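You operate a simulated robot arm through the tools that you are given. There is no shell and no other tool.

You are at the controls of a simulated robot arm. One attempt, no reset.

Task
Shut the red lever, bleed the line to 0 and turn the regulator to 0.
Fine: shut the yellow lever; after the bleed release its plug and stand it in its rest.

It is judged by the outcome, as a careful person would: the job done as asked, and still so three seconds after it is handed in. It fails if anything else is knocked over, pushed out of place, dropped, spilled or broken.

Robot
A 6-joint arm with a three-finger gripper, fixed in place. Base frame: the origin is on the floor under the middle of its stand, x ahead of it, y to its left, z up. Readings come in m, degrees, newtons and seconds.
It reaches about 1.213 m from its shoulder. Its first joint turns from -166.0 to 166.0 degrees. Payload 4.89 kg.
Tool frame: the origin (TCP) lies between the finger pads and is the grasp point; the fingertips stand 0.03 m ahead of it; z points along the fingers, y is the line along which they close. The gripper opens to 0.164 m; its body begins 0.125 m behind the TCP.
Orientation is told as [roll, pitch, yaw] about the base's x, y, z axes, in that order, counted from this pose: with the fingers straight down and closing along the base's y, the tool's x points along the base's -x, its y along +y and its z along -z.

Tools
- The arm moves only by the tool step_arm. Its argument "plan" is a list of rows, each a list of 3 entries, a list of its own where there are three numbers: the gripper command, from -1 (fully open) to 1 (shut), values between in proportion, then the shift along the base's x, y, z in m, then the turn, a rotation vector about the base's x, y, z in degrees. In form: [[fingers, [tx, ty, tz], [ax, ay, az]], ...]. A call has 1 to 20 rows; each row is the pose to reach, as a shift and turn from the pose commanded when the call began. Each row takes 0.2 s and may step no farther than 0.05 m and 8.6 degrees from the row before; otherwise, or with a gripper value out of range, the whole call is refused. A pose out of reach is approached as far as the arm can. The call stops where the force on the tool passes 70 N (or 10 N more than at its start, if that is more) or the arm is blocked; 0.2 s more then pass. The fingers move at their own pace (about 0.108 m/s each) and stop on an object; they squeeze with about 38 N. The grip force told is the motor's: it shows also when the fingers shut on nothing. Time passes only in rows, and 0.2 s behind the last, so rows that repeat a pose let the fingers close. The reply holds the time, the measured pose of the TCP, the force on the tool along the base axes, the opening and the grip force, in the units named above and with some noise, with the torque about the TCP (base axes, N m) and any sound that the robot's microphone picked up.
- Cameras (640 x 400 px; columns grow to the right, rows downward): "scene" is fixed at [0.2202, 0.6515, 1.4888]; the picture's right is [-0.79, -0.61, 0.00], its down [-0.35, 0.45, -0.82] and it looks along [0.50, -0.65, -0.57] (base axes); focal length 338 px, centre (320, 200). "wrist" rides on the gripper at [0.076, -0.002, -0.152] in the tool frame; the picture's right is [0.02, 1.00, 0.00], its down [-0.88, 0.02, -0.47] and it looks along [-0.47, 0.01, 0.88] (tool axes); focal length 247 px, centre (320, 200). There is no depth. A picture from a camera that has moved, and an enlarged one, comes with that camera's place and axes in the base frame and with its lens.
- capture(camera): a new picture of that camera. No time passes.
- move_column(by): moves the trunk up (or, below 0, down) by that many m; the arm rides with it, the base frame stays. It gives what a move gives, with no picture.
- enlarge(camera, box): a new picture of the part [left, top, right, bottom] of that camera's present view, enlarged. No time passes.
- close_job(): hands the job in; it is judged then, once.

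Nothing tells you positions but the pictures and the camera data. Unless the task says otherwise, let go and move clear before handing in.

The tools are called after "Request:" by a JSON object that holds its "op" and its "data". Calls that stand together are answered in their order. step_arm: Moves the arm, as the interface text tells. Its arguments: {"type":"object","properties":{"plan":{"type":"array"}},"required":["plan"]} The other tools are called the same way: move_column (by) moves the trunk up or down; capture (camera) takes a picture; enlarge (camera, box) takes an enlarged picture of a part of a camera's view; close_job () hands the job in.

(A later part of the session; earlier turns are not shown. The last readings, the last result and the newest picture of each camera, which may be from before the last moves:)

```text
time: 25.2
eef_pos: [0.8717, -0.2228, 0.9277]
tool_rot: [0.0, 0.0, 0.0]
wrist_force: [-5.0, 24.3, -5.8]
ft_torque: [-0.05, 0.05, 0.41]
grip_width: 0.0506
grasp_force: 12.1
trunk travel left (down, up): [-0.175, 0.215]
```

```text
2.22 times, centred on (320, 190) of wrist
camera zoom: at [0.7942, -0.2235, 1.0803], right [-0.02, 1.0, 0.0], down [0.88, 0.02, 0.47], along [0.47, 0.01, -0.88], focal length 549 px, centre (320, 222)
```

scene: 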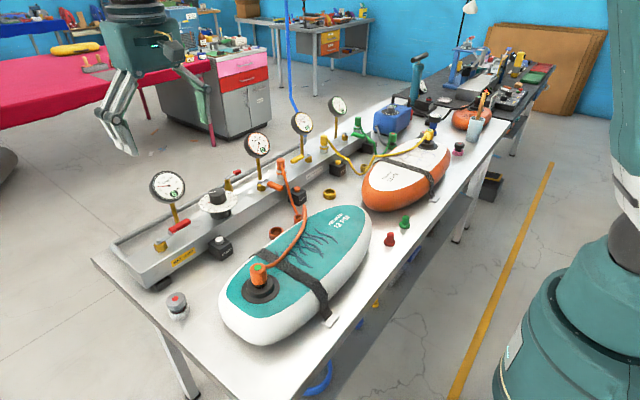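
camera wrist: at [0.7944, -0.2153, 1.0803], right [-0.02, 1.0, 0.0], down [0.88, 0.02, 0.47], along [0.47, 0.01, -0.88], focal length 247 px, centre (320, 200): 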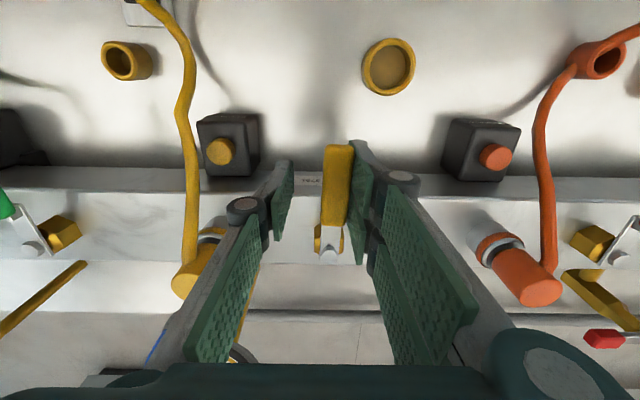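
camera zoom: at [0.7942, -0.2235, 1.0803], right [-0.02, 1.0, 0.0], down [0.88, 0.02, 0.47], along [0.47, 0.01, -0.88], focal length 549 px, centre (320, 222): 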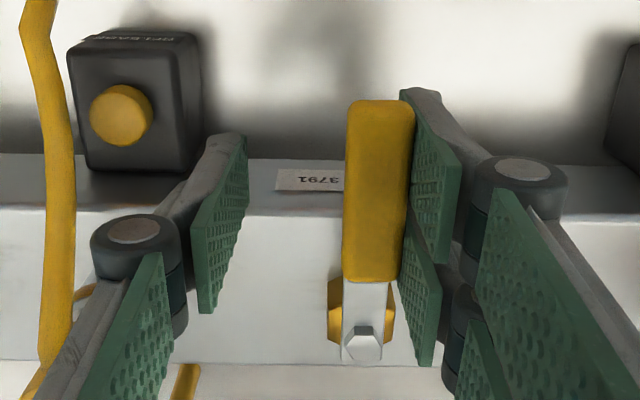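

Yellow is at its stop (24 N) and square across, so it is shut. I'll back off, rise, and check the OUT 2 and LINE gauges before going to the BLEED button.

Request:
{"op": "step_arm", "data": {"plan": [[0.5, [0, 0.014, 0], [0, 0, 0]], [0.2, [0, 0.016, 0.0], [0, 0, 0]], [0.2, [0, 0.016, 0.04], [0, 0, 0]], [0.2, [0, 0.016, 0.085], [0, 0, 0]], [0.2, [0, 0.016, 0.13], [0, 0, 0]], [0.2, [-0.01, 0.045, 0.165], [0, 0, 0]], [0.2, [-0.01, 0.09, 0.185], [0, 0, 0]], [0.2, [-0.01, 0.135, 0.205], [0, 0, 0]], [0.2, [-0.01, 0.18, 0.225], [0, 0, 0]], [0.2, [-0.01, 0.225, 0.225], [0, 0, 0]], [-1, [-0.01, 0.27, 0.225], [0, 0, 0]], [-1, [-0.01, 0.27, 0.225], [0, 0, 0]], [-1, [-0.01, 0.27, 0.225], [0, 0, 0]]]}}

Request:
{"op": "capture", "data": {"camera": "wrist"}}

Request:
{"op": "enlarge", "data": {"camera": "scene", "box": [110, 90, 350, 240]}}

Request:
{"op": "enlarge", "data": {"camera": "scene", "box": [280, 100, 400, 200]}}

```text
time: 28.0
eef_pos: [0.8624, 0.0461, 1.1541]
tool_rot: [0.0, 0.1, 0.1]
wrist_force: [0.2, 0.8, 0.5]
ft_torque: [-0.09, 0.01, -0.01]
grip_width: 0.1641
grasp_force: 0.1
trunk travel left (down, up): [-0.175, 0.215]
```

```text
taken
camera wrist: at [0.7846, 0.0454, 1.3058], right [-0.02, 1.0, 0.0], down [0.88, 0.02, 0.47], along [0.47, 0.01, -0.88], focal length 247 px, centre (320, 200)
```

wrist: 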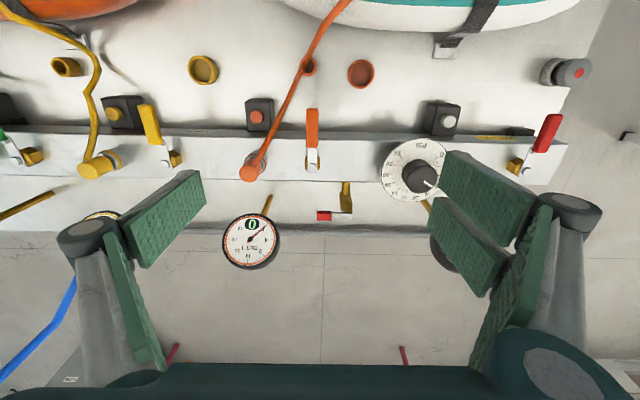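

```text
2.67 times, centred on (230, 165) of scene
camera zoom: at [0.2202, 0.6515, 1.4888], right [-0.79, -0.61, 0.0], down [-0.35, 0.45, -0.82], along [0.5, -0.65, -0.57], focal length 901 px, centre (560, 293)
```

zoom: 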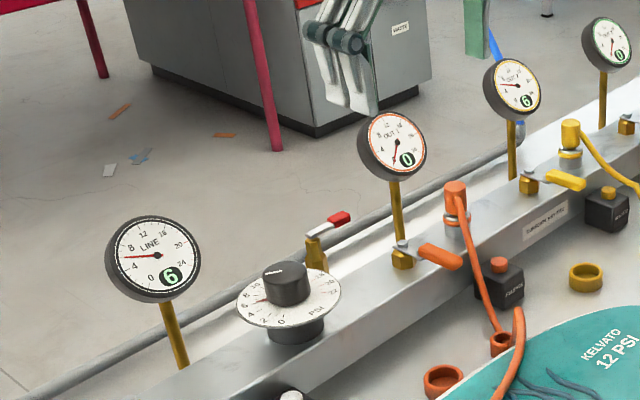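

```text
4.00 times, centred on (340, 150) of scene
camera zoom: at [0.2202, 0.6515, 1.4888], right [-0.79, -0.61, 0.0], down [-0.35, 0.45, -0.82], along [0.5, -0.65, -0.57], focal length 1352 px, centre (240, 400)
```

zoom: 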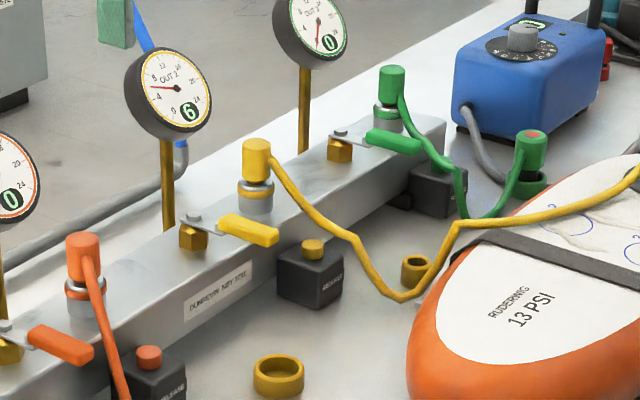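

Both levers are shut, and LINE and OUT 2 still read 6. Next I move over the BLEED button at (0.860, 0.265, 0.871) with closed fingers and yaw +90°, so the fingers clear the rail face.

Request:
{"op": "step_arm", "data": {"plan": [[0, [-0.001, 0.02, -0.003], [0, 0, 8.2]], [0.5, [-0.002, 0.04, -0.006], [0, 0, 16.4]], [1, [-0.003, 0.06, -0.009], [0, 0, 24.6]], [1, [-0.004, 0.08, -0.012], [0, 0, 32.8]], [1, [-0.005, 0.1, -0.015], [0, 0, 41]], [1, [-0.006, 0.12, -0.018], [0, 0, 49.2]], [1, [-0.007, 0.14, -0.021], [0, 0, 57.4]], [1, [-0.008, 0.16, -0.024], [0, 0, 65.6]], [1, [-0.009, 0.18, -0.027], [0, 0, 73.8]], [1, [-0.0095, 0.2, -0.03], [0, 0, 82]], [1, [-0.0095, 0.22, -0.034], [0, 0, 90]], [1, [-0.0095, 0.22, -0.034], [0, 0, 90]]]}}

Request:
{"op": "capture", "data": {"camera": "wrist"}}

Request:
{"op": "enlarge", "data": {"camera": "scene", "box": [110, 90, 310, 270]}}

```text
time: 30.6
eef_pos: [0.8526, 0.2674, 1.1199]
tool_rot: [0.1, 0.0, 90.1]
wrist_force: [0.3, 0.2, -0.1]
ft_torque: [-0.03, 0.04, 0.01]
grip_width: 0.0001
grasp_force: 38.6
trunk travel left (down, up): [-0.175, 0.215]
```

```text
taken
camera wrist: at [0.8525, 0.1905, 1.2716], right [-1.0, -0.02, 0.0], down [-0.02, 0.88, 0.47], along [-0.01, 0.47, -0.88], focal length 247 px, centre (320, 200)
```

wrist: 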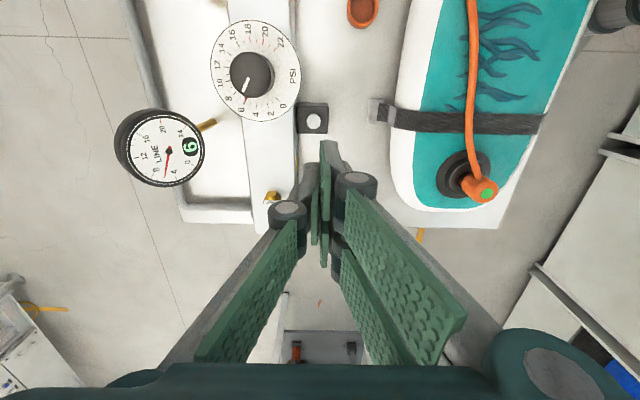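

```text
2.22 times, centred on (210, 180) of scene
camera zoom: at [0.2202, 0.6515, 1.4888], right [-0.79, -0.61, 0.0], down [-0.35, 0.45, -0.82], along [0.5, -0.65, -0.57], focal length 751 px, centre (564, 244)
```

zoom: 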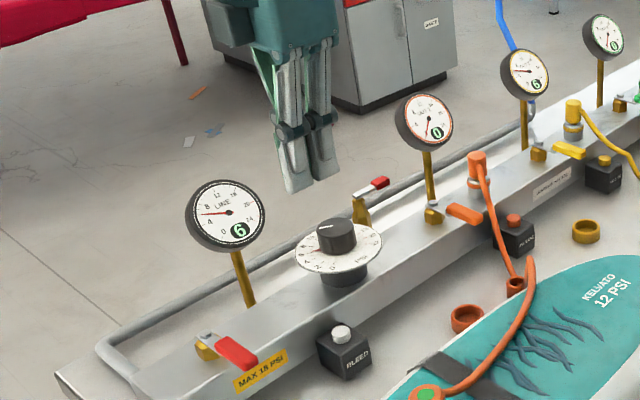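

Request:
{"op": "enlarge", "data": {"camera": "wrist", "box": [270, 100, 380, 280]}}

Request:
{"op": "enlarge", "data": {"camera": "scene", "box": [170, 90, 270, 190]}}

```text
2.22 times, centred on (325, 190) of wrist
camera zoom: at [0.8525, 0.1905, 1.2716], right [-1.0, -0.02, 0.0], down [-0.02, 0.88, 0.47], along [-0.01, 0.47, -0.88], focal length 549 px, centre (309, 222)
```

zoom: 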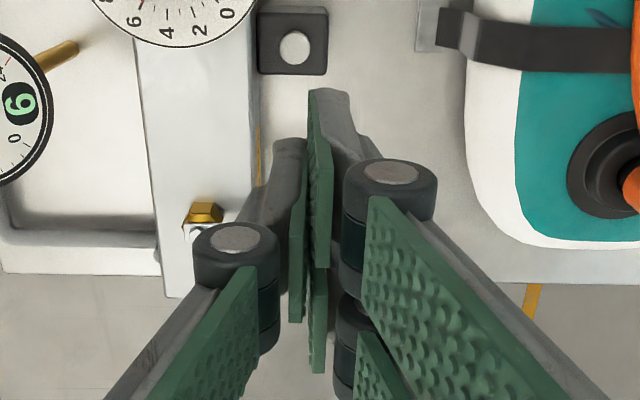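

```text
4.00 times, centred on (220, 140) of scene
camera zoom: at [0.2202, 0.6515, 1.4888], right [-0.79, -0.61, 0.0], down [-0.35, 0.45, -0.82], along [0.5, -0.65, -0.57], focal length 1352 px, centre (720, 440)
```

zoom: 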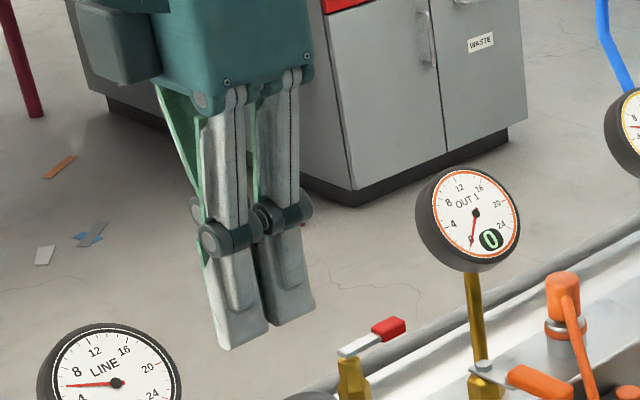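

The single (far) finger is centred over the button in x. I'll correct y slightly, descend to just above the button and look again.

Request:
{"op": "step_arm", "data": {"plan": [[1, [0, -0.0025, -0.045], [0, 0, 0]], [1, [0, -0.0025, -0.09], [0, 0, 0]], [1, [0, -0.0025, -0.135], [0, 0, 0]], [1, [0, -0.0025, -0.17], [0, 0, 0]], [1, [0, -0.0025, -0.2], [0, 0, 0]], [1, [0, -0.0025, -0.2], [0, 0, 0]]]}}

Request:
{"op": "capture", "data": {"camera": "wrist"}}

Request:
{"op": "enlarge", "data": {"camera": "scene", "box": [130, 130, 290, 290]}}

```text
time: 32.0
eef_pos: [0.8526, 0.2628, 0.9191]
tool_rot: [0.0, -0.1, 90.0]
wrist_force: [0.8, 0.4, 0.6]
ft_torque: [-0.02, 0.05, 0.04]
grip_width: 0.0003
grasp_force: 38.0
trunk travel left (down, up): [-0.175, 0.215]
```

```text
taken
camera wrist: at [0.8527, 0.1877, 1.0712], right [-1.0, -0.02, 0.0], down [-0.02, 0.88, 0.47], along [-0.01, 0.47, -0.88], focal length 247 px, centre (320, 200)
```

wrist: 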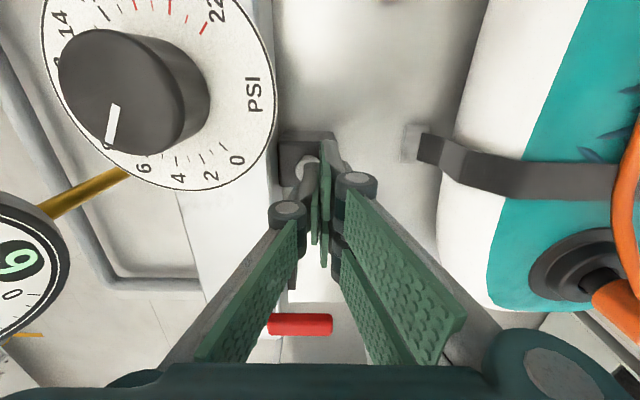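

```text
2.50 times, centred on (210, 210) of scene
camera zoom: at [0.2202, 0.6515, 1.4888], right [-0.79, -0.61, 0.0], down [-0.35, 0.45, -0.82], along [0.5, -0.65, -0.57], focal length 845 px, centre (595, 175)
```

zoom: 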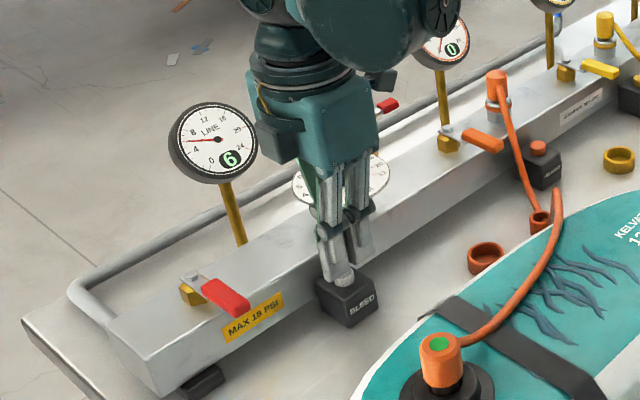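

Request:
{"op": "enlarge", "data": {"camera": "wrist", "box": [260, 110, 380, 230]}}

Request:
{"op": "enlarge", "data": {"camera": "scene", "box": [190, 190, 250, 270]}}

```text
3.33 times, centred on (320, 170) of wrist
camera zoom: at [0.8527, 0.1877, 1.0712], right [-1.0, -0.02, 0.0], down [-0.02, 0.88, 0.47], along [-0.01, 0.47, -0.88], focal length 823 px, centre (320, 300)
```

zoom: 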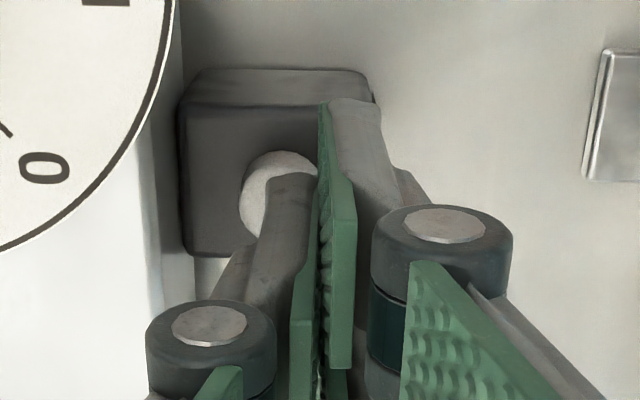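

```text
5.00 times, centred on (220, 230) of scene
camera zoom: at [0.2202, 0.6515, 1.4888], right [-0.79, -0.61, 0.0], down [-0.35, 0.45, -0.82], along [0.5, -0.65, -0.57], focal length 1690 px, centre (820, 50)
```

zoom: 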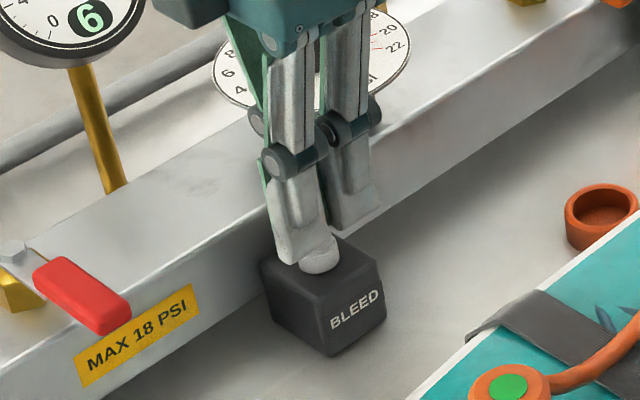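

The single finger sits over the white BLEED button. I'll press down gently in small steps and watch the force.

Request:
{"op": "step_arm", "data": {"plan": [[1, [0.002, 0.001, -0.01], [0, 0, 0]], [1, [0.002, 0.001, -0.016], [0, 0, 0]], [1, [0.002, 0.001, -0.02], [0, 0, 0]], [1, [0.002, 0.001, -0.023], [0, 0, 0]], [1, [0.002, 0.001, -0.023], [0, 0, 0]]]}}

Request:
{"op": "enlarge", "data": {"camera": "scene", "box": [130, 150, 270, 270]}}

```text
time: 33.2
eef_pos: [0.8545, 0.2652, 0.8961]
tool_rot: [-0.1, -0.1, 90.1]
wrist_force: [0.3, -0.6, 9.5]
ft_torque: [-0.02, -0.06, 0.02]
grip_width: 0.0
grasp_force: 38.2
trunk travel left (down, up): [-0.175, 0.215]
heard: click
```

```text
3.33 times, centred on (200, 210) of scene
camera zoom: at [0.2202, 0.6515, 1.4888], right [-0.79, -0.61, 0.0], down [-0.35, 0.45, -0.82], along [0.5, -0.65, -0.57], focal length 1126 px, centre (720, 167)
```

zoom: 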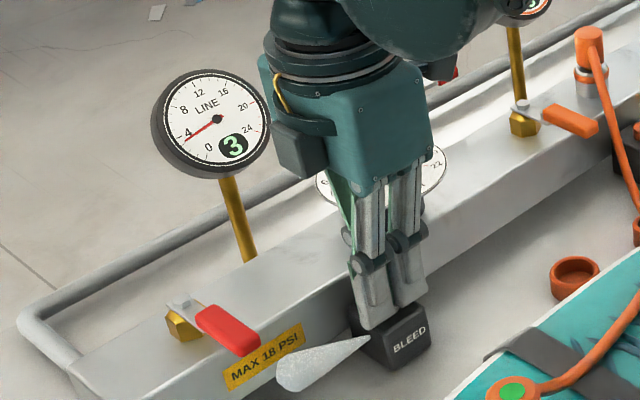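

Click heard: air is venting and LINE is falling (3 now). I'll hold the button and keep watching all gauges.

Request:
{"op": "step_arm", "data": {"plan": [[1, [0, 0, 0], [0, 0, 0]], [1, [0, 0, 0], [0, 0, 0]]]}}

Request:
{"op": "enlarge", "data": {"camera": "scene", "box": [140, 100, 360, 220]}}

Request:
{"op": "capture", "data": {"camera": "scene"}}

```text
time: 33.8
eef_pos: [0.8549, 0.264, 0.897]
tool_rot: [-0.1, 0.0, 90.0]
wrist_force: [0.0, -0.8, 10.1]
ft_torque: [-0.04, -0.08, 0.02]
grip_width: 0.0
grasp_force: 37.8
trunk travel left (down, up): [-0.175, 0.215]
```

```text
2.91 times, centred on (250, 160) of scene
camera zoom: at [0.2202, 0.6515, 1.4888], right [-0.79, -0.61, 0.0], down [-0.35, 0.45, -0.82], along [0.5, -0.65, -0.57], focal length 983 px, centre (524, 316)
```

zoom: 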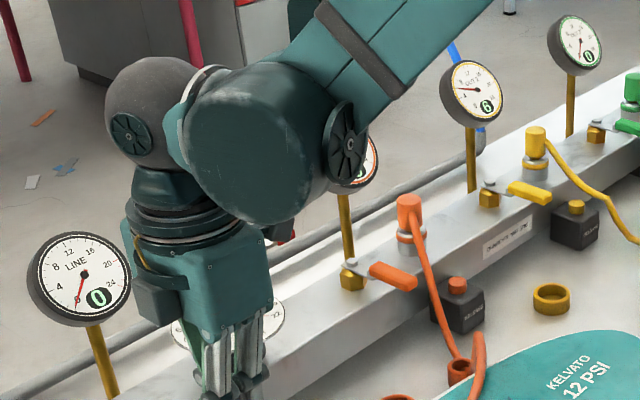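

```text
taken
```

scene: 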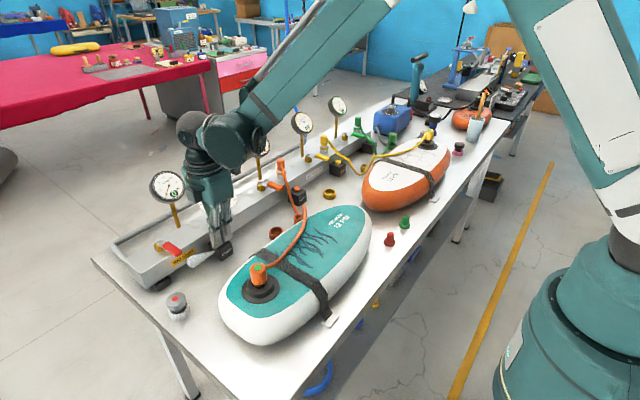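

LINE reads 0 while OUT 2 still holds 6 behind its shut lever. I'll hold the bleed a little longer to empty the line fully, then lift off and recheck.

Request:
{"op": "step_arm", "data": {"plan": [[1, [0, 0, 0], [0, 0, 0]], [1, [0, 0, 0], [0, 0, 0]], [1, [0, 0, 0], [0, 0, 0]], [1, [0, 0, 0], [0, 0, 0]], [1, [0, 0, 0], [0, 0, 0]], [1, [0, 0, 0], [0, 0, 0]], [1, [0, 0, 0], [0, 0, 0]], [1, [0, 0, 0], [0, 0, 0]], [1, [0, 0, 0], [0, 0, 0]], [1, [0, 0, 0], [0, 0, 0]]]}}

Request:
{"op": "enlarge", "data": {"camera": "scene", "box": [140, 100, 360, 260]}}

Request:
{"op": "enlarge", "data": {"camera": "scene", "box": [140, 160, 210, 210]}}

```text
time: 36.0
eef_pos: [0.8552, 0.265, 0.8972]
tool_rot: [0.1, 0.0, 89.9]
wrist_force: [-1.5, -0.1, 9.6]
ft_torque: [0.01, -0.04, 0.02]
grip_width: 0.0002
grasp_force: 37.8
trunk travel left (down, up): [-0.175, 0.215]
```

```text
2.50 times, centred on (250, 180) of scene
camera zoom: at [0.2202, 0.6515, 1.4888], right [-0.79, -0.61, 0.0], down [-0.35, 0.45, -0.82], along [0.5, -0.65, -0.57], focal length 845 px, centre (495, 250)
```

zoom: 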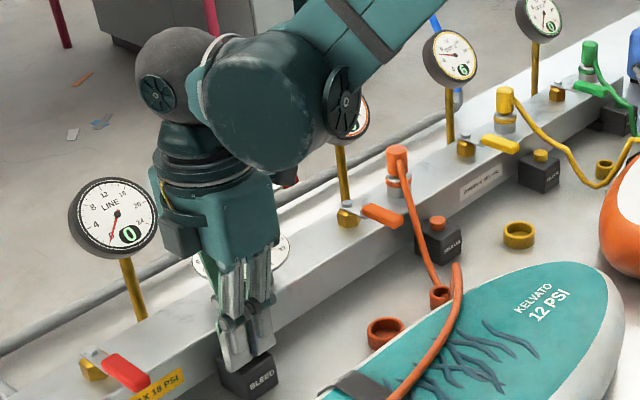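

```text
8.00 times, centred on (175, 185) of scene
camera zoom: at [0.2202, 0.6515, 1.4888], right [-0.79, -0.61, 0.0], down [-0.35, 0.45, -0.82], along [0.5, -0.65, -0.57], focal length 2703 px, centre (1480, 320)
```

zoom: 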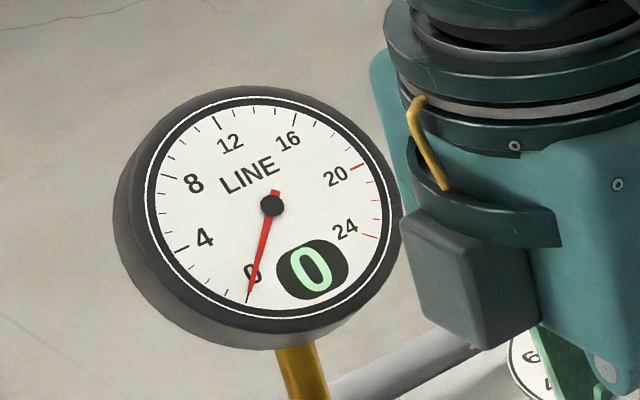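

LINE is fully at 0 and the jet has stopped. I'll lift off the button and move up above the regulator knob near (0.923, 0.203) to measure it.

Request:
{"op": "step_arm", "data": {"plan": [[1, [0, 0, 0.03], [0, 0, 0]], [1, [0, 0, 0.075], [0, 0, 0]], [1, [0, 0, 0.12], [0, 0, 0]], [1, [0, 0, 0.165], [0, 0, 0]], [1, [0, 0, 0.21], [0, 0, -8]], [0.5, [0.005, -0.005, 0.24], [0, 0, -16]], [0, [0.01, -0.01, 0.26], [0, 0, -24]], [-0.5, [0.015, -0.02, 0.27], [0, 0, -32]], [-1, [0.02, -0.03, 0.27], [0, 0, -40]], [-1, [0.025, -0.04, 0.27], [0, 0, -48]], [-1, [0.03, -0.05, 0.27], [0, 0, -56]], [-1, [0.03, -0.06, 0.27], [0, 0, -64]], [-1, [0.03, -0.06, 0.27], [0, 0, -72]], [-1, [0.03, -0.062, 0.27], [0, 0, -80]], [-1, [0.03, -0.062, 0.27], [0, 0, -88]], [-1, [0.03, -0.062, 0.27], [0, 0, -90]]]}}

Request:
{"op": "capture", "data": {"camera": "wrist"}}

Request:
{"op": "enlarge", "data": {"camera": "scene", "box": [130, 110, 350, 270]}}

```text
time: 39.4
eef_pos: [0.8844, 0.2033, 1.1663]
tool_rot: [0.0, 0.0, -0.1]
wrist_force: [-0.3, 0.2, -0.3]
ft_torque: [-0.04, 0.01, -0.01]
grip_width: 0.1642
grasp_force: 0.0
trunk travel left (down, up): [-0.175, 0.215]
```

```text
taken
camera wrist: at [0.8067, 0.2016, 1.3183], right [-0.02, 1.0, 0.0], down [0.88, 0.02, 0.47], along [0.47, 0.01, -0.88], focal length 247 px, centre (320, 200)
```

wrist: 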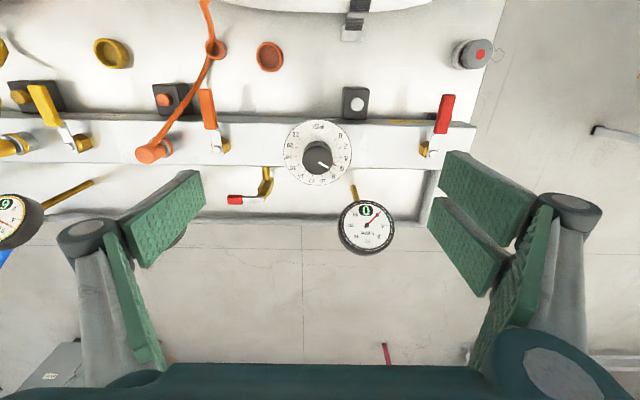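

```text
2.50 times, centred on (240, 190) of scene
camera zoom: at [0.2202, 0.6515, 1.4888], right [-0.79, -0.61, 0.0], down [-0.35, 0.45, -0.82], along [0.5, -0.65, -0.57], focal length 845 px, centre (520, 225)
```

zoom: 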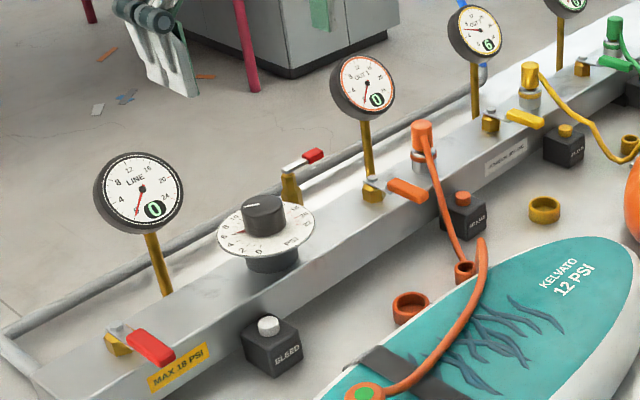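

Request:
{"op": "enlarge", "data": {"camera": "wrist", "box": [260, 90, 380, 210]}}

Request:
{"op": "enlarge", "data": {"camera": "scene", "box": [180, 170, 260, 230]}}

```text
3.33 times, centred on (320, 150) of wrist
camera zoom: at [0.8067, 0.2016, 1.3183], right [-0.02, 1.0, 0.0], down [0.88, 0.02, 0.47], along [0.47, 0.01, -0.88], focal length 823 px, centre (320, 367)
```

zoom: 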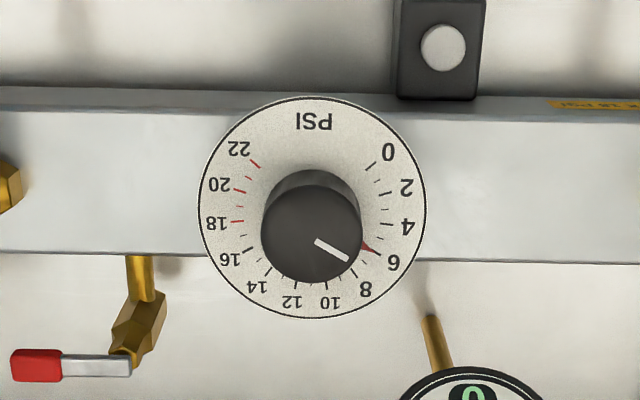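

```text
6.67 times, centred on (220, 200) of scene
camera zoom: at [0.2202, 0.6515, 1.4888], right [-0.79, -0.61, 0.0], down [-0.35, 0.45, -0.82], along [0.5, -0.65, -0.57], focal length 2253 px, centre (987, 200)
```

zoom: 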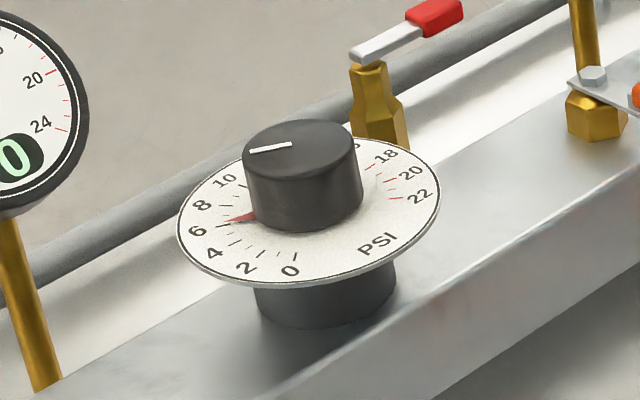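

The knob axis is near (0.925, 0.201), its top at z≈0.970, the dial face at z≈0.934, and the pointer is on 6. Going to 0 is a counter-clockwise turn of about 72°, so I'll come down around it at yaw +15° to keep clear of the LINE gauge.

Request:
{"op": "step_arm", "data": {"plan": [[-0.5, [0.02, -0.001, -0.02], [0, 0, 7.5]], [-0.1, [0.04, -0.002, -0.04], [0, 0, 15]], [-0.1, [0.041, -0.002, -0.08], [0, 0, 15]], [-0.1, [0.041, -0.002, -0.115], [0, 0, 15]], [-0.1, [0.041, -0.002, -0.145], [0, 0, 15]], [-0.1, [0.041, -0.002, -0.145], [0, 0, 15]]]}}

Request:
{"op": "capture", "data": {"camera": "wrist"}}

Request:
{"op": "enlarge", "data": {"camera": "scene", "box": [130, 110, 290, 270]}}

```text
time: 40.8
eef_pos: [0.9269, 0.2008, 1.0211]
tool_rot: [0.0, 0.0, 15.0]
wrist_force: [-1.1, -0.5, -0.3]
ft_torque: [0.02, 0.03, 0.02]
grip_width: 0.0901
grasp_force: 0.1
trunk travel left (down, up): [-0.175, 0.215]
```

```text
taken
camera wrist: at [0.8512, 0.1798, 1.1729], right [-0.28, 0.96, 0.0], down [0.85, 0.25, 0.47], along [0.45, 0.13, -0.88], focal length 247 px, centre (320, 200)
```

wrist: 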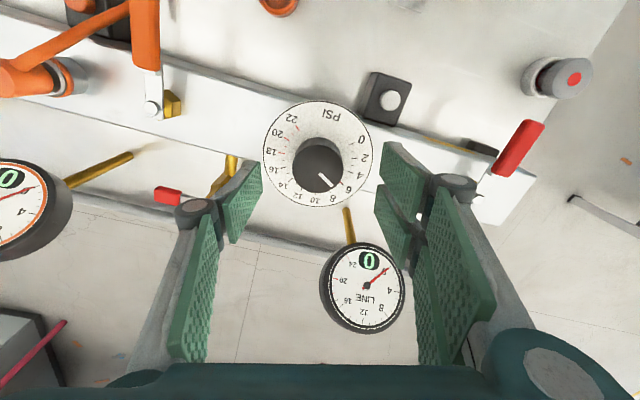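

```text
2.50 times, centred on (210, 190) of scene
camera zoom: at [0.2202, 0.6515, 1.4888], right [-0.79, -0.61, 0.0], down [-0.35, 0.45, -0.82], along [0.5, -0.65, -0.57], focal length 845 px, centre (595, 225)
```

zoom: 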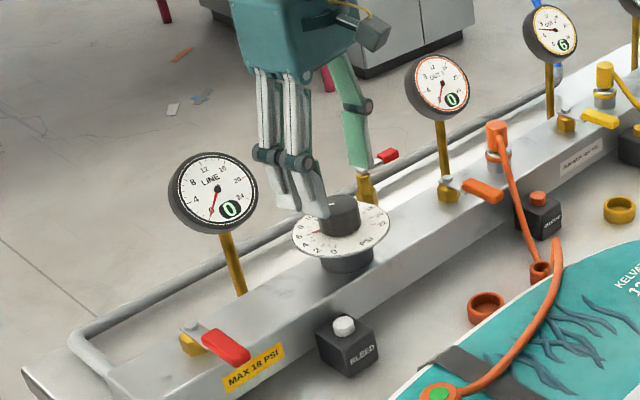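

The knob is centred between the fingers. I'll lower until the tips are just above the dial plate, then close on the knob.

Request:
{"op": "step_arm", "data": {"plan": [[-0.1, [-0.002, -0.0015, -0.025], [0, 0, 0]], [-0.1, [-0.002, -0.0015, -0.04], [0, 0, 0]], [-0.1, [-0.002, -0.0015, -0.049], [0, 0, 0]], [0.2, [-0.002, -0.0015, -0.049], [0, 0, 0]], [0.35, [-0.002, -0.0015, -0.049], [0, 0, 0]]]}}

Request:
{"op": "capture", "data": {"camera": "wrist"}}

Request:
{"op": "enlarge", "data": {"camera": "scene", "box": [160, 140, 280, 240]}}

```text
time: 42.0
eef_pos: [0.923, 0.2001, 0.9722]
tool_rot: [0.0, -0.1, 15.0]
wrist_force: [-0.3, 0.5, 0.2]
ft_torque: [0.0, 0.02, 0.0]
grip_width: 0.0533
grasp_force: 0.1
trunk travel left (down, up): [-0.175, 0.215]
```

```text
taken
camera wrist: at [0.8491, 0.1787, 1.1242], right [-0.28, 0.96, 0.0], down [0.85, 0.25, 0.47], along [0.45, 0.13, -0.88], focal length 247 px, centre (320, 200)
```

wrist: 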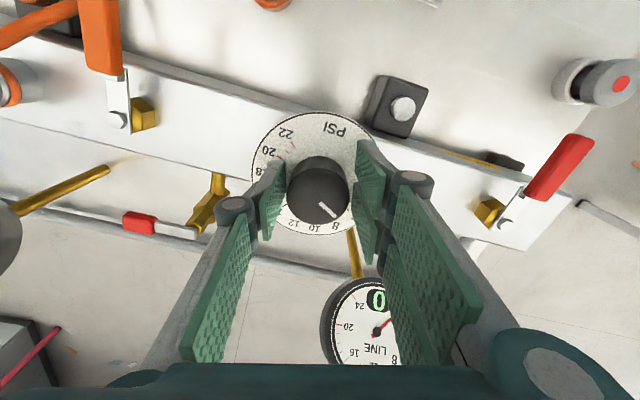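

```text
4.00 times, centred on (220, 190) of scene
camera zoom: at [0.2202, 0.6515, 1.4888], right [-0.79, -0.61, 0.0], down [-0.35, 0.45, -0.82], along [0.5, -0.65, -0.57], focal length 1352 px, centre (720, 240)
```

zoom: 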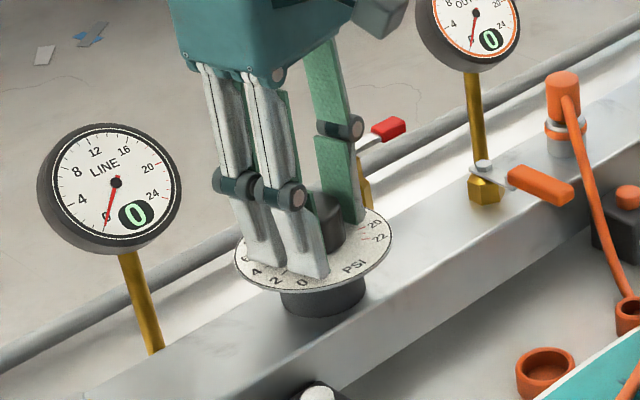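

Request:
{"op": "step_arm", "data": {"plan": [[0.5, [0, 0, 0], [0, 0, 0]], [0.7, [0, 0, 0], [0, 0, 0]], [0.7, [0, 0, 0], [0, 0, 0]]]}}

Request:
{"op": "enlarge", "data": {"camera": "wrist", "box": [230, 100, 410, 280]}}

```text
time: 42.8
eef_pos: [0.9245, 0.1982, 0.972]
tool_rot: [-0.1, 0.0, 14.9]
wrist_force: [2.4, -17.6, -2.6]
ft_torque: [-0.72, 0.0, -0.08]
grip_width: 0.0438
grasp_force: 44.8
trunk travel left (down, up): [-0.175, 0.215]
```

```text
2.22 times, centred on (320, 190) of wrist
camera zoom: at [0.8493, 0.1775, 1.1242], right [-0.28, 0.96, 0.0], down [0.85, 0.25, 0.47], along [0.45, 0.13, -0.88], focal length 549 px, centre (320, 222)
```

zoom: 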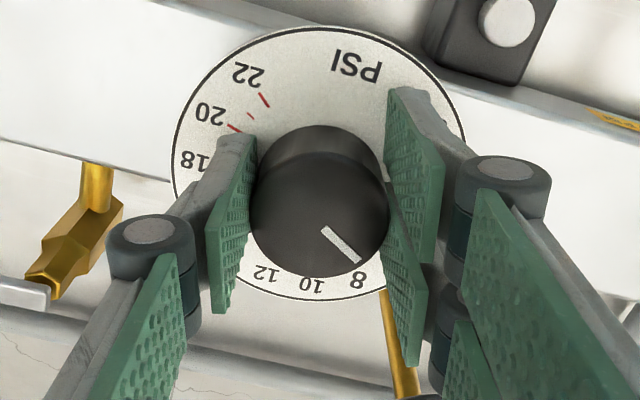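

The grip is on but pulling −17 N in y, so the knob centre is a couple of millimetres further −y. I'll relieve that before turning.

Request:
{"op": "step_arm", "data": {"plan": [[0.7, [0, -0.0015, 0], [0, 0, 0]], [0.7, [0, -0.003, 0], [0, 0, 0]], [0.7, [0, -0.003, 0], [0, 0, 0]]]}}

```text
time: 43.6
eef_pos: [0.9242, 0.1991, 0.9717]
tool_rot: [0.1, 0.0, 15.1]
wrist_force: [4.8, 6.2, -3.3]
ft_torque: [0.47, -0.23, 0.04]
grip_width: 0.0436
grasp_force: 44.6
trunk travel left (down, up): [-0.175, 0.215]
```

Now well balanced. I'll turn counter-clockwise by 64° first and then check the pointer.

Request:
{"op": "step_arm", "data": {"plan": [[0.7, [0, 0.0006, 0], [0, 0, 8]], [0.7, [0, 0.0006, 0], [0, 0, 16]], [0.7, [0, 0.0006, 0], [0, 0, 24]], [0.7, [0, 0.0006, 0], [0, 0, 32]], [0.7, [0, 0.0006, 0], [0, 0, 40]], [0.7, [0, 0.0006, 0], [0, 0, 48]], [0.7, [0, 0.0006, 0], [0, 0, 56]], [0.7, [0, 0.0006, 0], [0, 0, 64]], [0.7, [0, 0.0006, 0], [0, 0, 64]]]}}

Request:
{"op": "enlarge", "data": {"camera": "wrist", "box": [230, 100, 410, 280]}}

Request:
{"op": "enlarge", "data": {"camera": "scene", "box": [160, 140, 280, 240]}}

```text
time: 45.1
eef_pos: [0.926, 0.1931, 0.9733]
tool_rot: [-0.3, 0.0, 65.2]
wrist_force: [11.9, -6.9, -3.5]
ft_torque: [-0.31, -0.38, -0.1]
grip_width: 0.0436
grasp_force: 45.1
trunk travel left (down, up): [-0.175, 0.215]
stopped in row 7: the force on the tool passed its limit at 74 N (the readings are from after the stop); the commanded pose is now the measured one
```

```text
2.22 times, centred on (320, 190) of wrist
camera zoom: at [0.8947, 0.1241, 1.1242], right [-0.92, 0.4, -0.01], down [0.35, 0.81, 0.47], along [0.19, 0.43, -0.88], focal length 549 px, centre (320, 222)
```

zoom: 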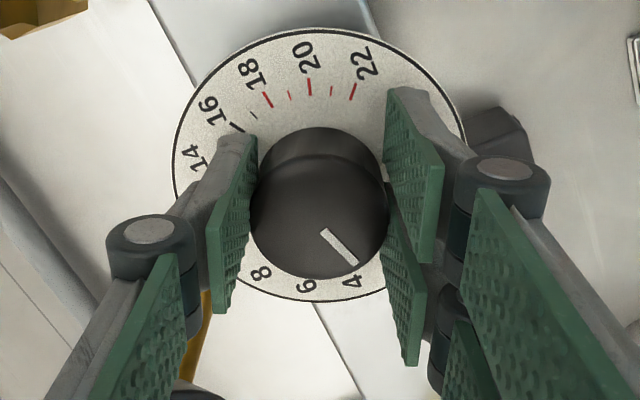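

```text
4.00 times, centred on (220, 190) of scene
camera zoom: at [0.2202, 0.6515, 1.4888], right [-0.79, -0.61, 0.0], down [-0.35, 0.45, -0.82], along [0.5, -0.65, -0.57], focal length 1352 px, centre (720, 240)
```

zoom: 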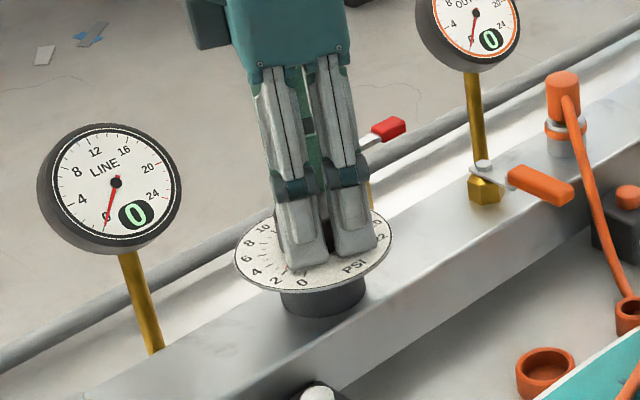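

The turn reached about 50° before lateral force built up, because my grip was off the knob's axis. The knob did turn (about 2 PSI now), so I'll open, look, and recentre before finishing.

Request:
{"op": "step_arm", "data": {"plan": [[0.35, [0, 0, 0], [0, 0, 0]], [0.3, [0, 0, 0], [0, 0, 0]], [0.3, [0, 0, 0], [0, 0, 0]]]}}

Request:
{"op": "enlarge", "data": {"camera": "wrist", "box": [230, 100, 410, 280]}}

Request:
{"op": "enlarge", "data": {"camera": "scene", "box": [160, 140, 280, 240]}}

```text
time: 45.9
eef_pos: [0.9253, 0.1953, 0.9733]
tool_rot: [-0.2, 0.0, 65.4]
wrist_force: [-0.1, -0.5, 0.8]
ft_torque: [-0.02, 0.04, 0.0]
grip_width: 0.0574
grasp_force: 0.1
trunk travel left (down, up): [-0.175, 0.215]
```

```text
2.22 times, centred on (320, 190) of wrist
camera zoom: at [0.8935, 0.1253, 1.1249], right [-0.92, 0.4, 0.0], down [0.35, 0.81, 0.47], along [0.19, 0.43, -0.88], focal length 549 px, centre (320, 222)
```

zoom: 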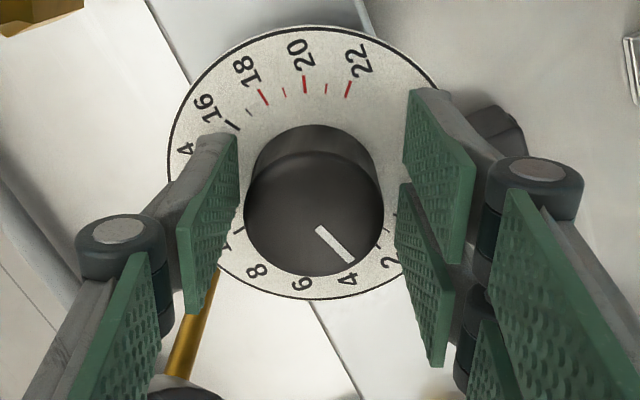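

```text
4.00 times, centred on (220, 190) of scene
camera zoom: at [0.2202, 0.6515, 1.4888], right [-0.79, -0.61, 0.0], down [-0.35, 0.45, -0.82], along [0.5, -0.65, -0.57], focal length 1352 px, centre (720, 240)
```

zoom: 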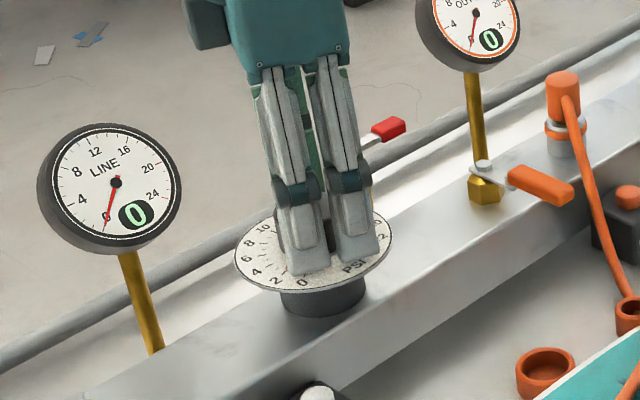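

Recentring: the knob axis is about 3 mm toward +x and +y of the TCP. I'll shift, close again and check that the forces balance.

Request:
{"op": "step_arm", "data": {"plan": [[0.3, [0.0028, 0.0018, 0], [0, 0, 0]], [0.5, [0.0028, 0.0018, 0], [0, 0, 0]], [0.7, [0.0028, 0.0018, 0], [0, 0, 0]], [0.7, [0.0028, 0.0018, 0], [0, 0, 0]]]}}

Request:
{"op": "enlarge", "data": {"camera": "wrist", "box": [230, 100, 410, 280]}}

```text
time: 46.9
eef_pos: [0.9291, 0.1955, 0.9733]
tool_rot: [-0.2, 0.0, 65.4]
wrist_force: [-1.8, 0.1, -4.5]
ft_torque: [0.03, 0.0, 0.0]
grip_width: 0.0433
grasp_force: 44.1
trunk travel left (down, up): [-0.175, 0.215]
```

```text
2.22 times, centred on (320, 190) of wrist
camera zoom: at [0.8964, 0.1273, 1.1246], right [-0.92, 0.4, 0.0], down [0.35, 0.81, 0.47], along [0.19, 0.43, -0.88], focal length 549 px, centre (320, 222)
```

zoom: 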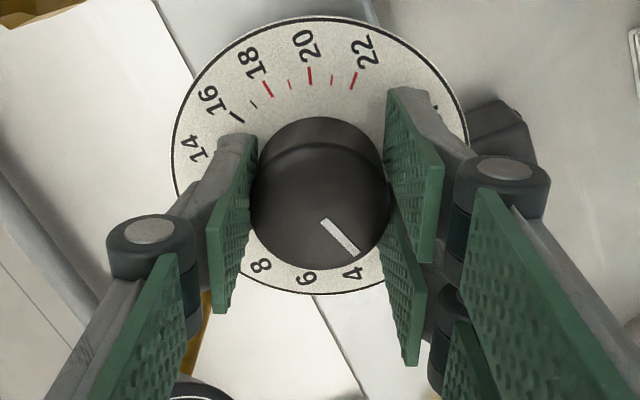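

Forces are balanced now. I'll turn on by 20° in smaller steps.

Request:
{"op": "step_arm", "data": {"plan": [[0.7, [0, 0, 0], [0, 0, 4]], [0.7, [0, 0, 0], [0, 0, 8]], [0.7, [0, 0, 0], [0, 0, 12]], [0.7, [0, 0, 0], [0, 0, 16]], [0.7, [0, 0, 0], [0, 0, 20]], [0.7, [0, 0, 0], [0, 0, 20]]]}}

Request:
{"op": "enlarge", "data": {"camera": "wrist", "box": [230, 80, 410, 260]}}

Request:
{"op": "enlarge", "data": {"camera": "scene", "box": [170, 160, 270, 240]}}

```text
time: 48.3
eef_pos: [0.9299, 0.1964, 0.9719]
tool_rot: [-0.2, 0.0, 85.6]
wrist_force: [22.0, -2.0, 0.7]
ft_torque: [-0.21, -0.82, -0.08]
grip_width: 0.0434
grasp_force: 44.8
trunk travel left (down, up): [-0.175, 0.215]
```

```text
2.22 times, centred on (320, 170) of wrist
camera zoom: at [0.9232, 0.1206, 1.1246], right [-1.0, 0.06, 0.0], down [0.05, 0.88, 0.47], along [0.03, 0.47, -0.88], focal length 549 px, centre (320, 267)
```

zoom: 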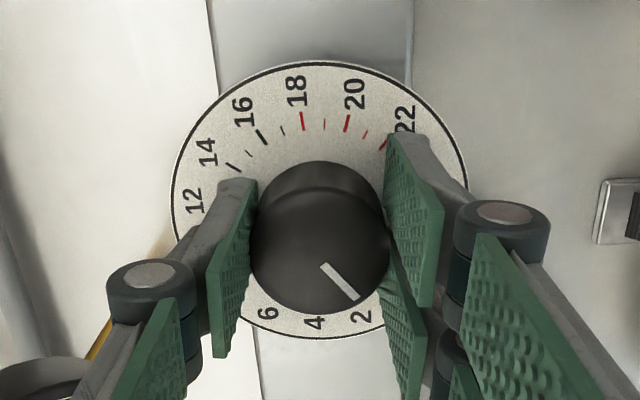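

```text
5.00 times, centred on (220, 200) of scene
camera zoom: at [0.2202, 0.6515, 1.4888], right [-0.79, -0.61, 0.0], down [-0.35, 0.45, -0.82], along [0.5, -0.65, -0.57], focal length 1690 px, centre (820, 200)
```

zoom: 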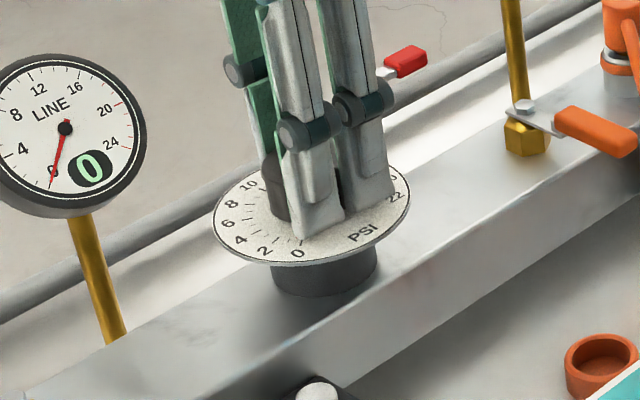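

That makes about 70° in total. I'll open, lift straight up and read the pointer against the 0 mark.

Request:
{"op": "step_arm", "data": {"plan": [[0.35, [0, 0, 0], [0, 0, 0]], [0.2, [0, 0, 0], [0, 0, 0]], [0, [0, 0, 0.01], [0, 0, 0]], [-0.2, [0, 0, 0.05], [0, 0, 0]], [-0.5, [0, 0, 0.1], [0, 0, 0]], [-0.5, [0, 0, 0.1], [0, 0, 0]]]}}

Request:
{"op": "enlarge", "data": {"camera": "wrist", "box": [240, 60, 400, 220]}}

Request:
{"op": "enlarge", "data": {"camera": "scene", "box": [180, 170, 260, 230]}}

```text
time: 49.7
eef_pos: [0.9274, 0.1961, 1.0729]
tool_rot: [-0.3, 0.0, 85.4]
wrist_force: [-0.9, -0.2, 0.7]
ft_torque: [0.01, -0.09, -0.03]
grip_width: 0.1231
grasp_force: 0.0
trunk travel left (down, up): [-0.175, 0.215]
```

```text
2.50 times, centred on (320, 140) of wrist
camera zoom: at [0.9209, 0.1207, 1.2261], right [-1.0, 0.06, 0.0], down [0.05, 0.88, 0.47], along [0.03, 0.47, -0.88], focal length 617 px, centre (320, 350)
```

zoom: 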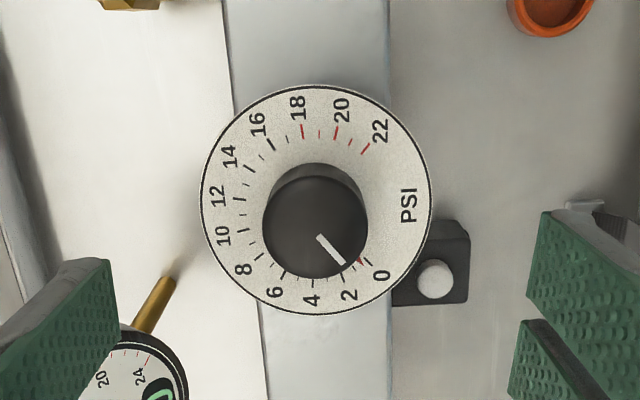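

```text
6.67 times, centred on (220, 200) of scene
camera zoom: at [0.2202, 0.6515, 1.4888], right [-0.79, -0.61, 0.0], down [-0.35, 0.45, -0.82], along [0.5, -0.65, -0.57], focal length 2253 px, centre (987, 200)
```

zoom: 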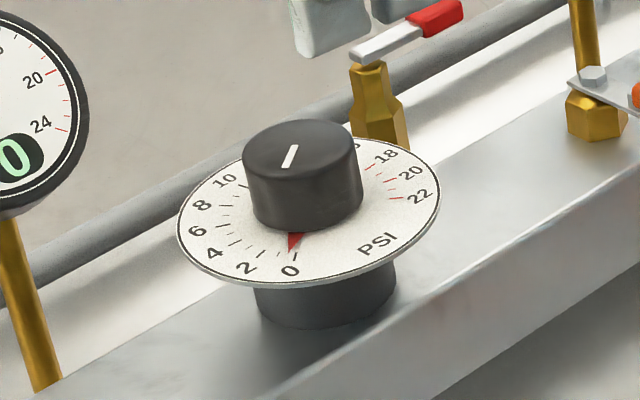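

Request:
{"op": "enlarge", "data": {"camera": "wrist", "box": [310, 140, 360, 190]}}

Request:
{"op": "enlarge", "data": {"camera": "scene", "box": [200, 195, 230, 218]}}

```text
8.00 times, centred on (335, 165) of wrist
camera zoom: at [0.9209, 0.1207, 1.2261], right [-1.0, 0.06, 0.0], down [0.05, 0.88, 0.47], along [0.03, 0.47, -0.88], focal length 1976 px, centre (200, 480)
```

zoom: 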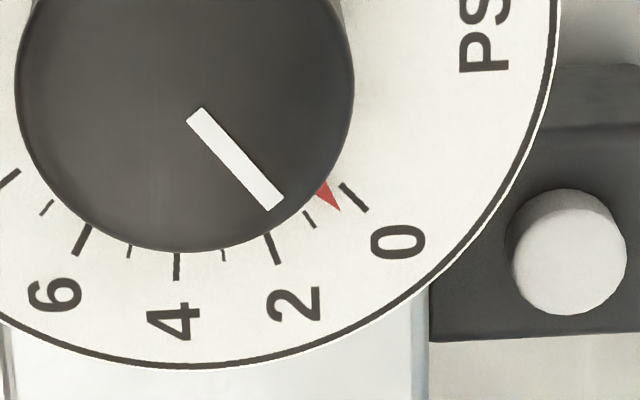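

```text
16.00 times, centred on (215, 206) of scene
camera zoom: at [0.2202, 0.6515, 1.4888], right [-0.79, -0.61, 0.0], down [-0.35, 0.45, -0.82], along [0.5, -0.65, -0.57], focal length 5407 px, centre (2000, 96)
```

zoom: 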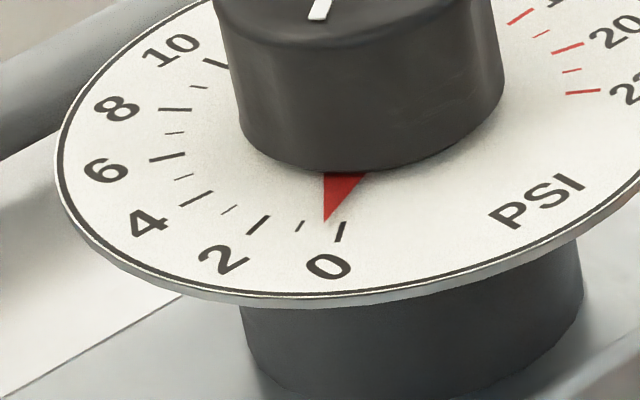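

The pointer is about 0.4 PSI short of the 0 tick, which is roughly 5° more. I'll go back down recentred by +2.5 mm in x, regrip and turn the rest.

Request:
{"op": "step_arm", "data": {"plan": [[-0.1, [0.0025, 0.0008, -0.03], [0, 0, 0]], [-0.1, [0.0025, 0.0008, -0.065], [0, 0, 0]], [0, [0.0025, 0.0008, -0.09], [0, 0, 0]], [0.2, [0.0025, 0.0008, -0.1], [0, 0, 0]], [0.5, [0.0025, 0.0008, -0.1], [0, 0, 0]], [0.7, [0.0025, 0.0008, -0.1], [0, 0, 0]], [0.7, [0.0025, 0.0008, -0.1], [0, 0, 0]]]}}

```text
time: 51.3
eef_pos: [0.9288, 0.1976, 0.9726]
tool_rot: [-0.1, 0.0, 85.4]
wrist_force: [-22.7, 1.0, -11.4]
ft_torque: [0.27, 0.73, 0.08]
grip_width: 0.0435
grasp_force: 44.6
trunk travel left (down, up): [-0.175, 0.215]
```

Request:
{"op": "step_arm", "data": {"plan": [[0.7, [-0.0012, 0, 0], [0, 0, 0]], [0.7, [-0.0012, 0, 0], [0, 0, 2]], [0.7, [-0.0012, 0, 0], [0, 0, 4]], [0.7, [-0.0012, 0, 0], [0, 0, 5.5]], [0.7, [-0.0012, 0, 0], [0, 0, 5.5]]]}}

Request:
{"op": "enlarge", "data": {"camera": "wrist", "box": [230, 80, 410, 260]}}

Request:
{"op": "enlarge", "data": {"camera": "scene", "box": [190, 180, 250, 230]}}

```text
time: 52.5
eef_pos: [0.9302, 0.1971, 0.9725]
tool_rot: [-0.3, 0.0, 90.9]
wrist_force: [-8.0, 5.2, -9.3]
ft_torque: [0.29, 0.23, -0.87]
grip_width: 0.0435
grasp_force: 44.9
trunk travel left (down, up): [-0.175, 0.215]
```

```text
2.22 times, centred on (320, 170) of wrist
camera zoom: at [0.9309, 0.1215, 1.1249], right [-1.0, -0.04, 0.0], down [-0.03, 0.88, 0.47], along [-0.01, 0.47, -0.88], focal length 549 px, centre (320, 267)
```

zoom: 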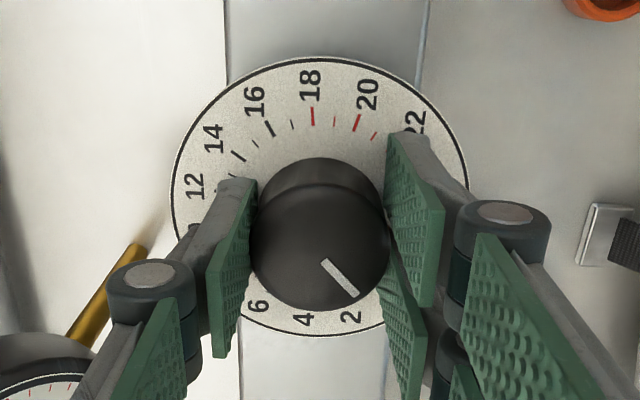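

```text
8.00 times, centred on (220, 205) of scene
camera zoom: at [0.2202, 0.6515, 1.4888], right [-0.79, -0.61, 0.0], down [-0.35, 0.45, -0.82], along [0.5, -0.65, -0.57], focal length 2703 px, centre (1120, 160)
```

zoom: 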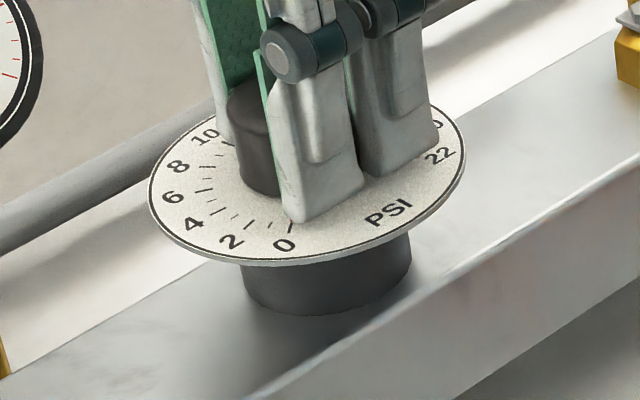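

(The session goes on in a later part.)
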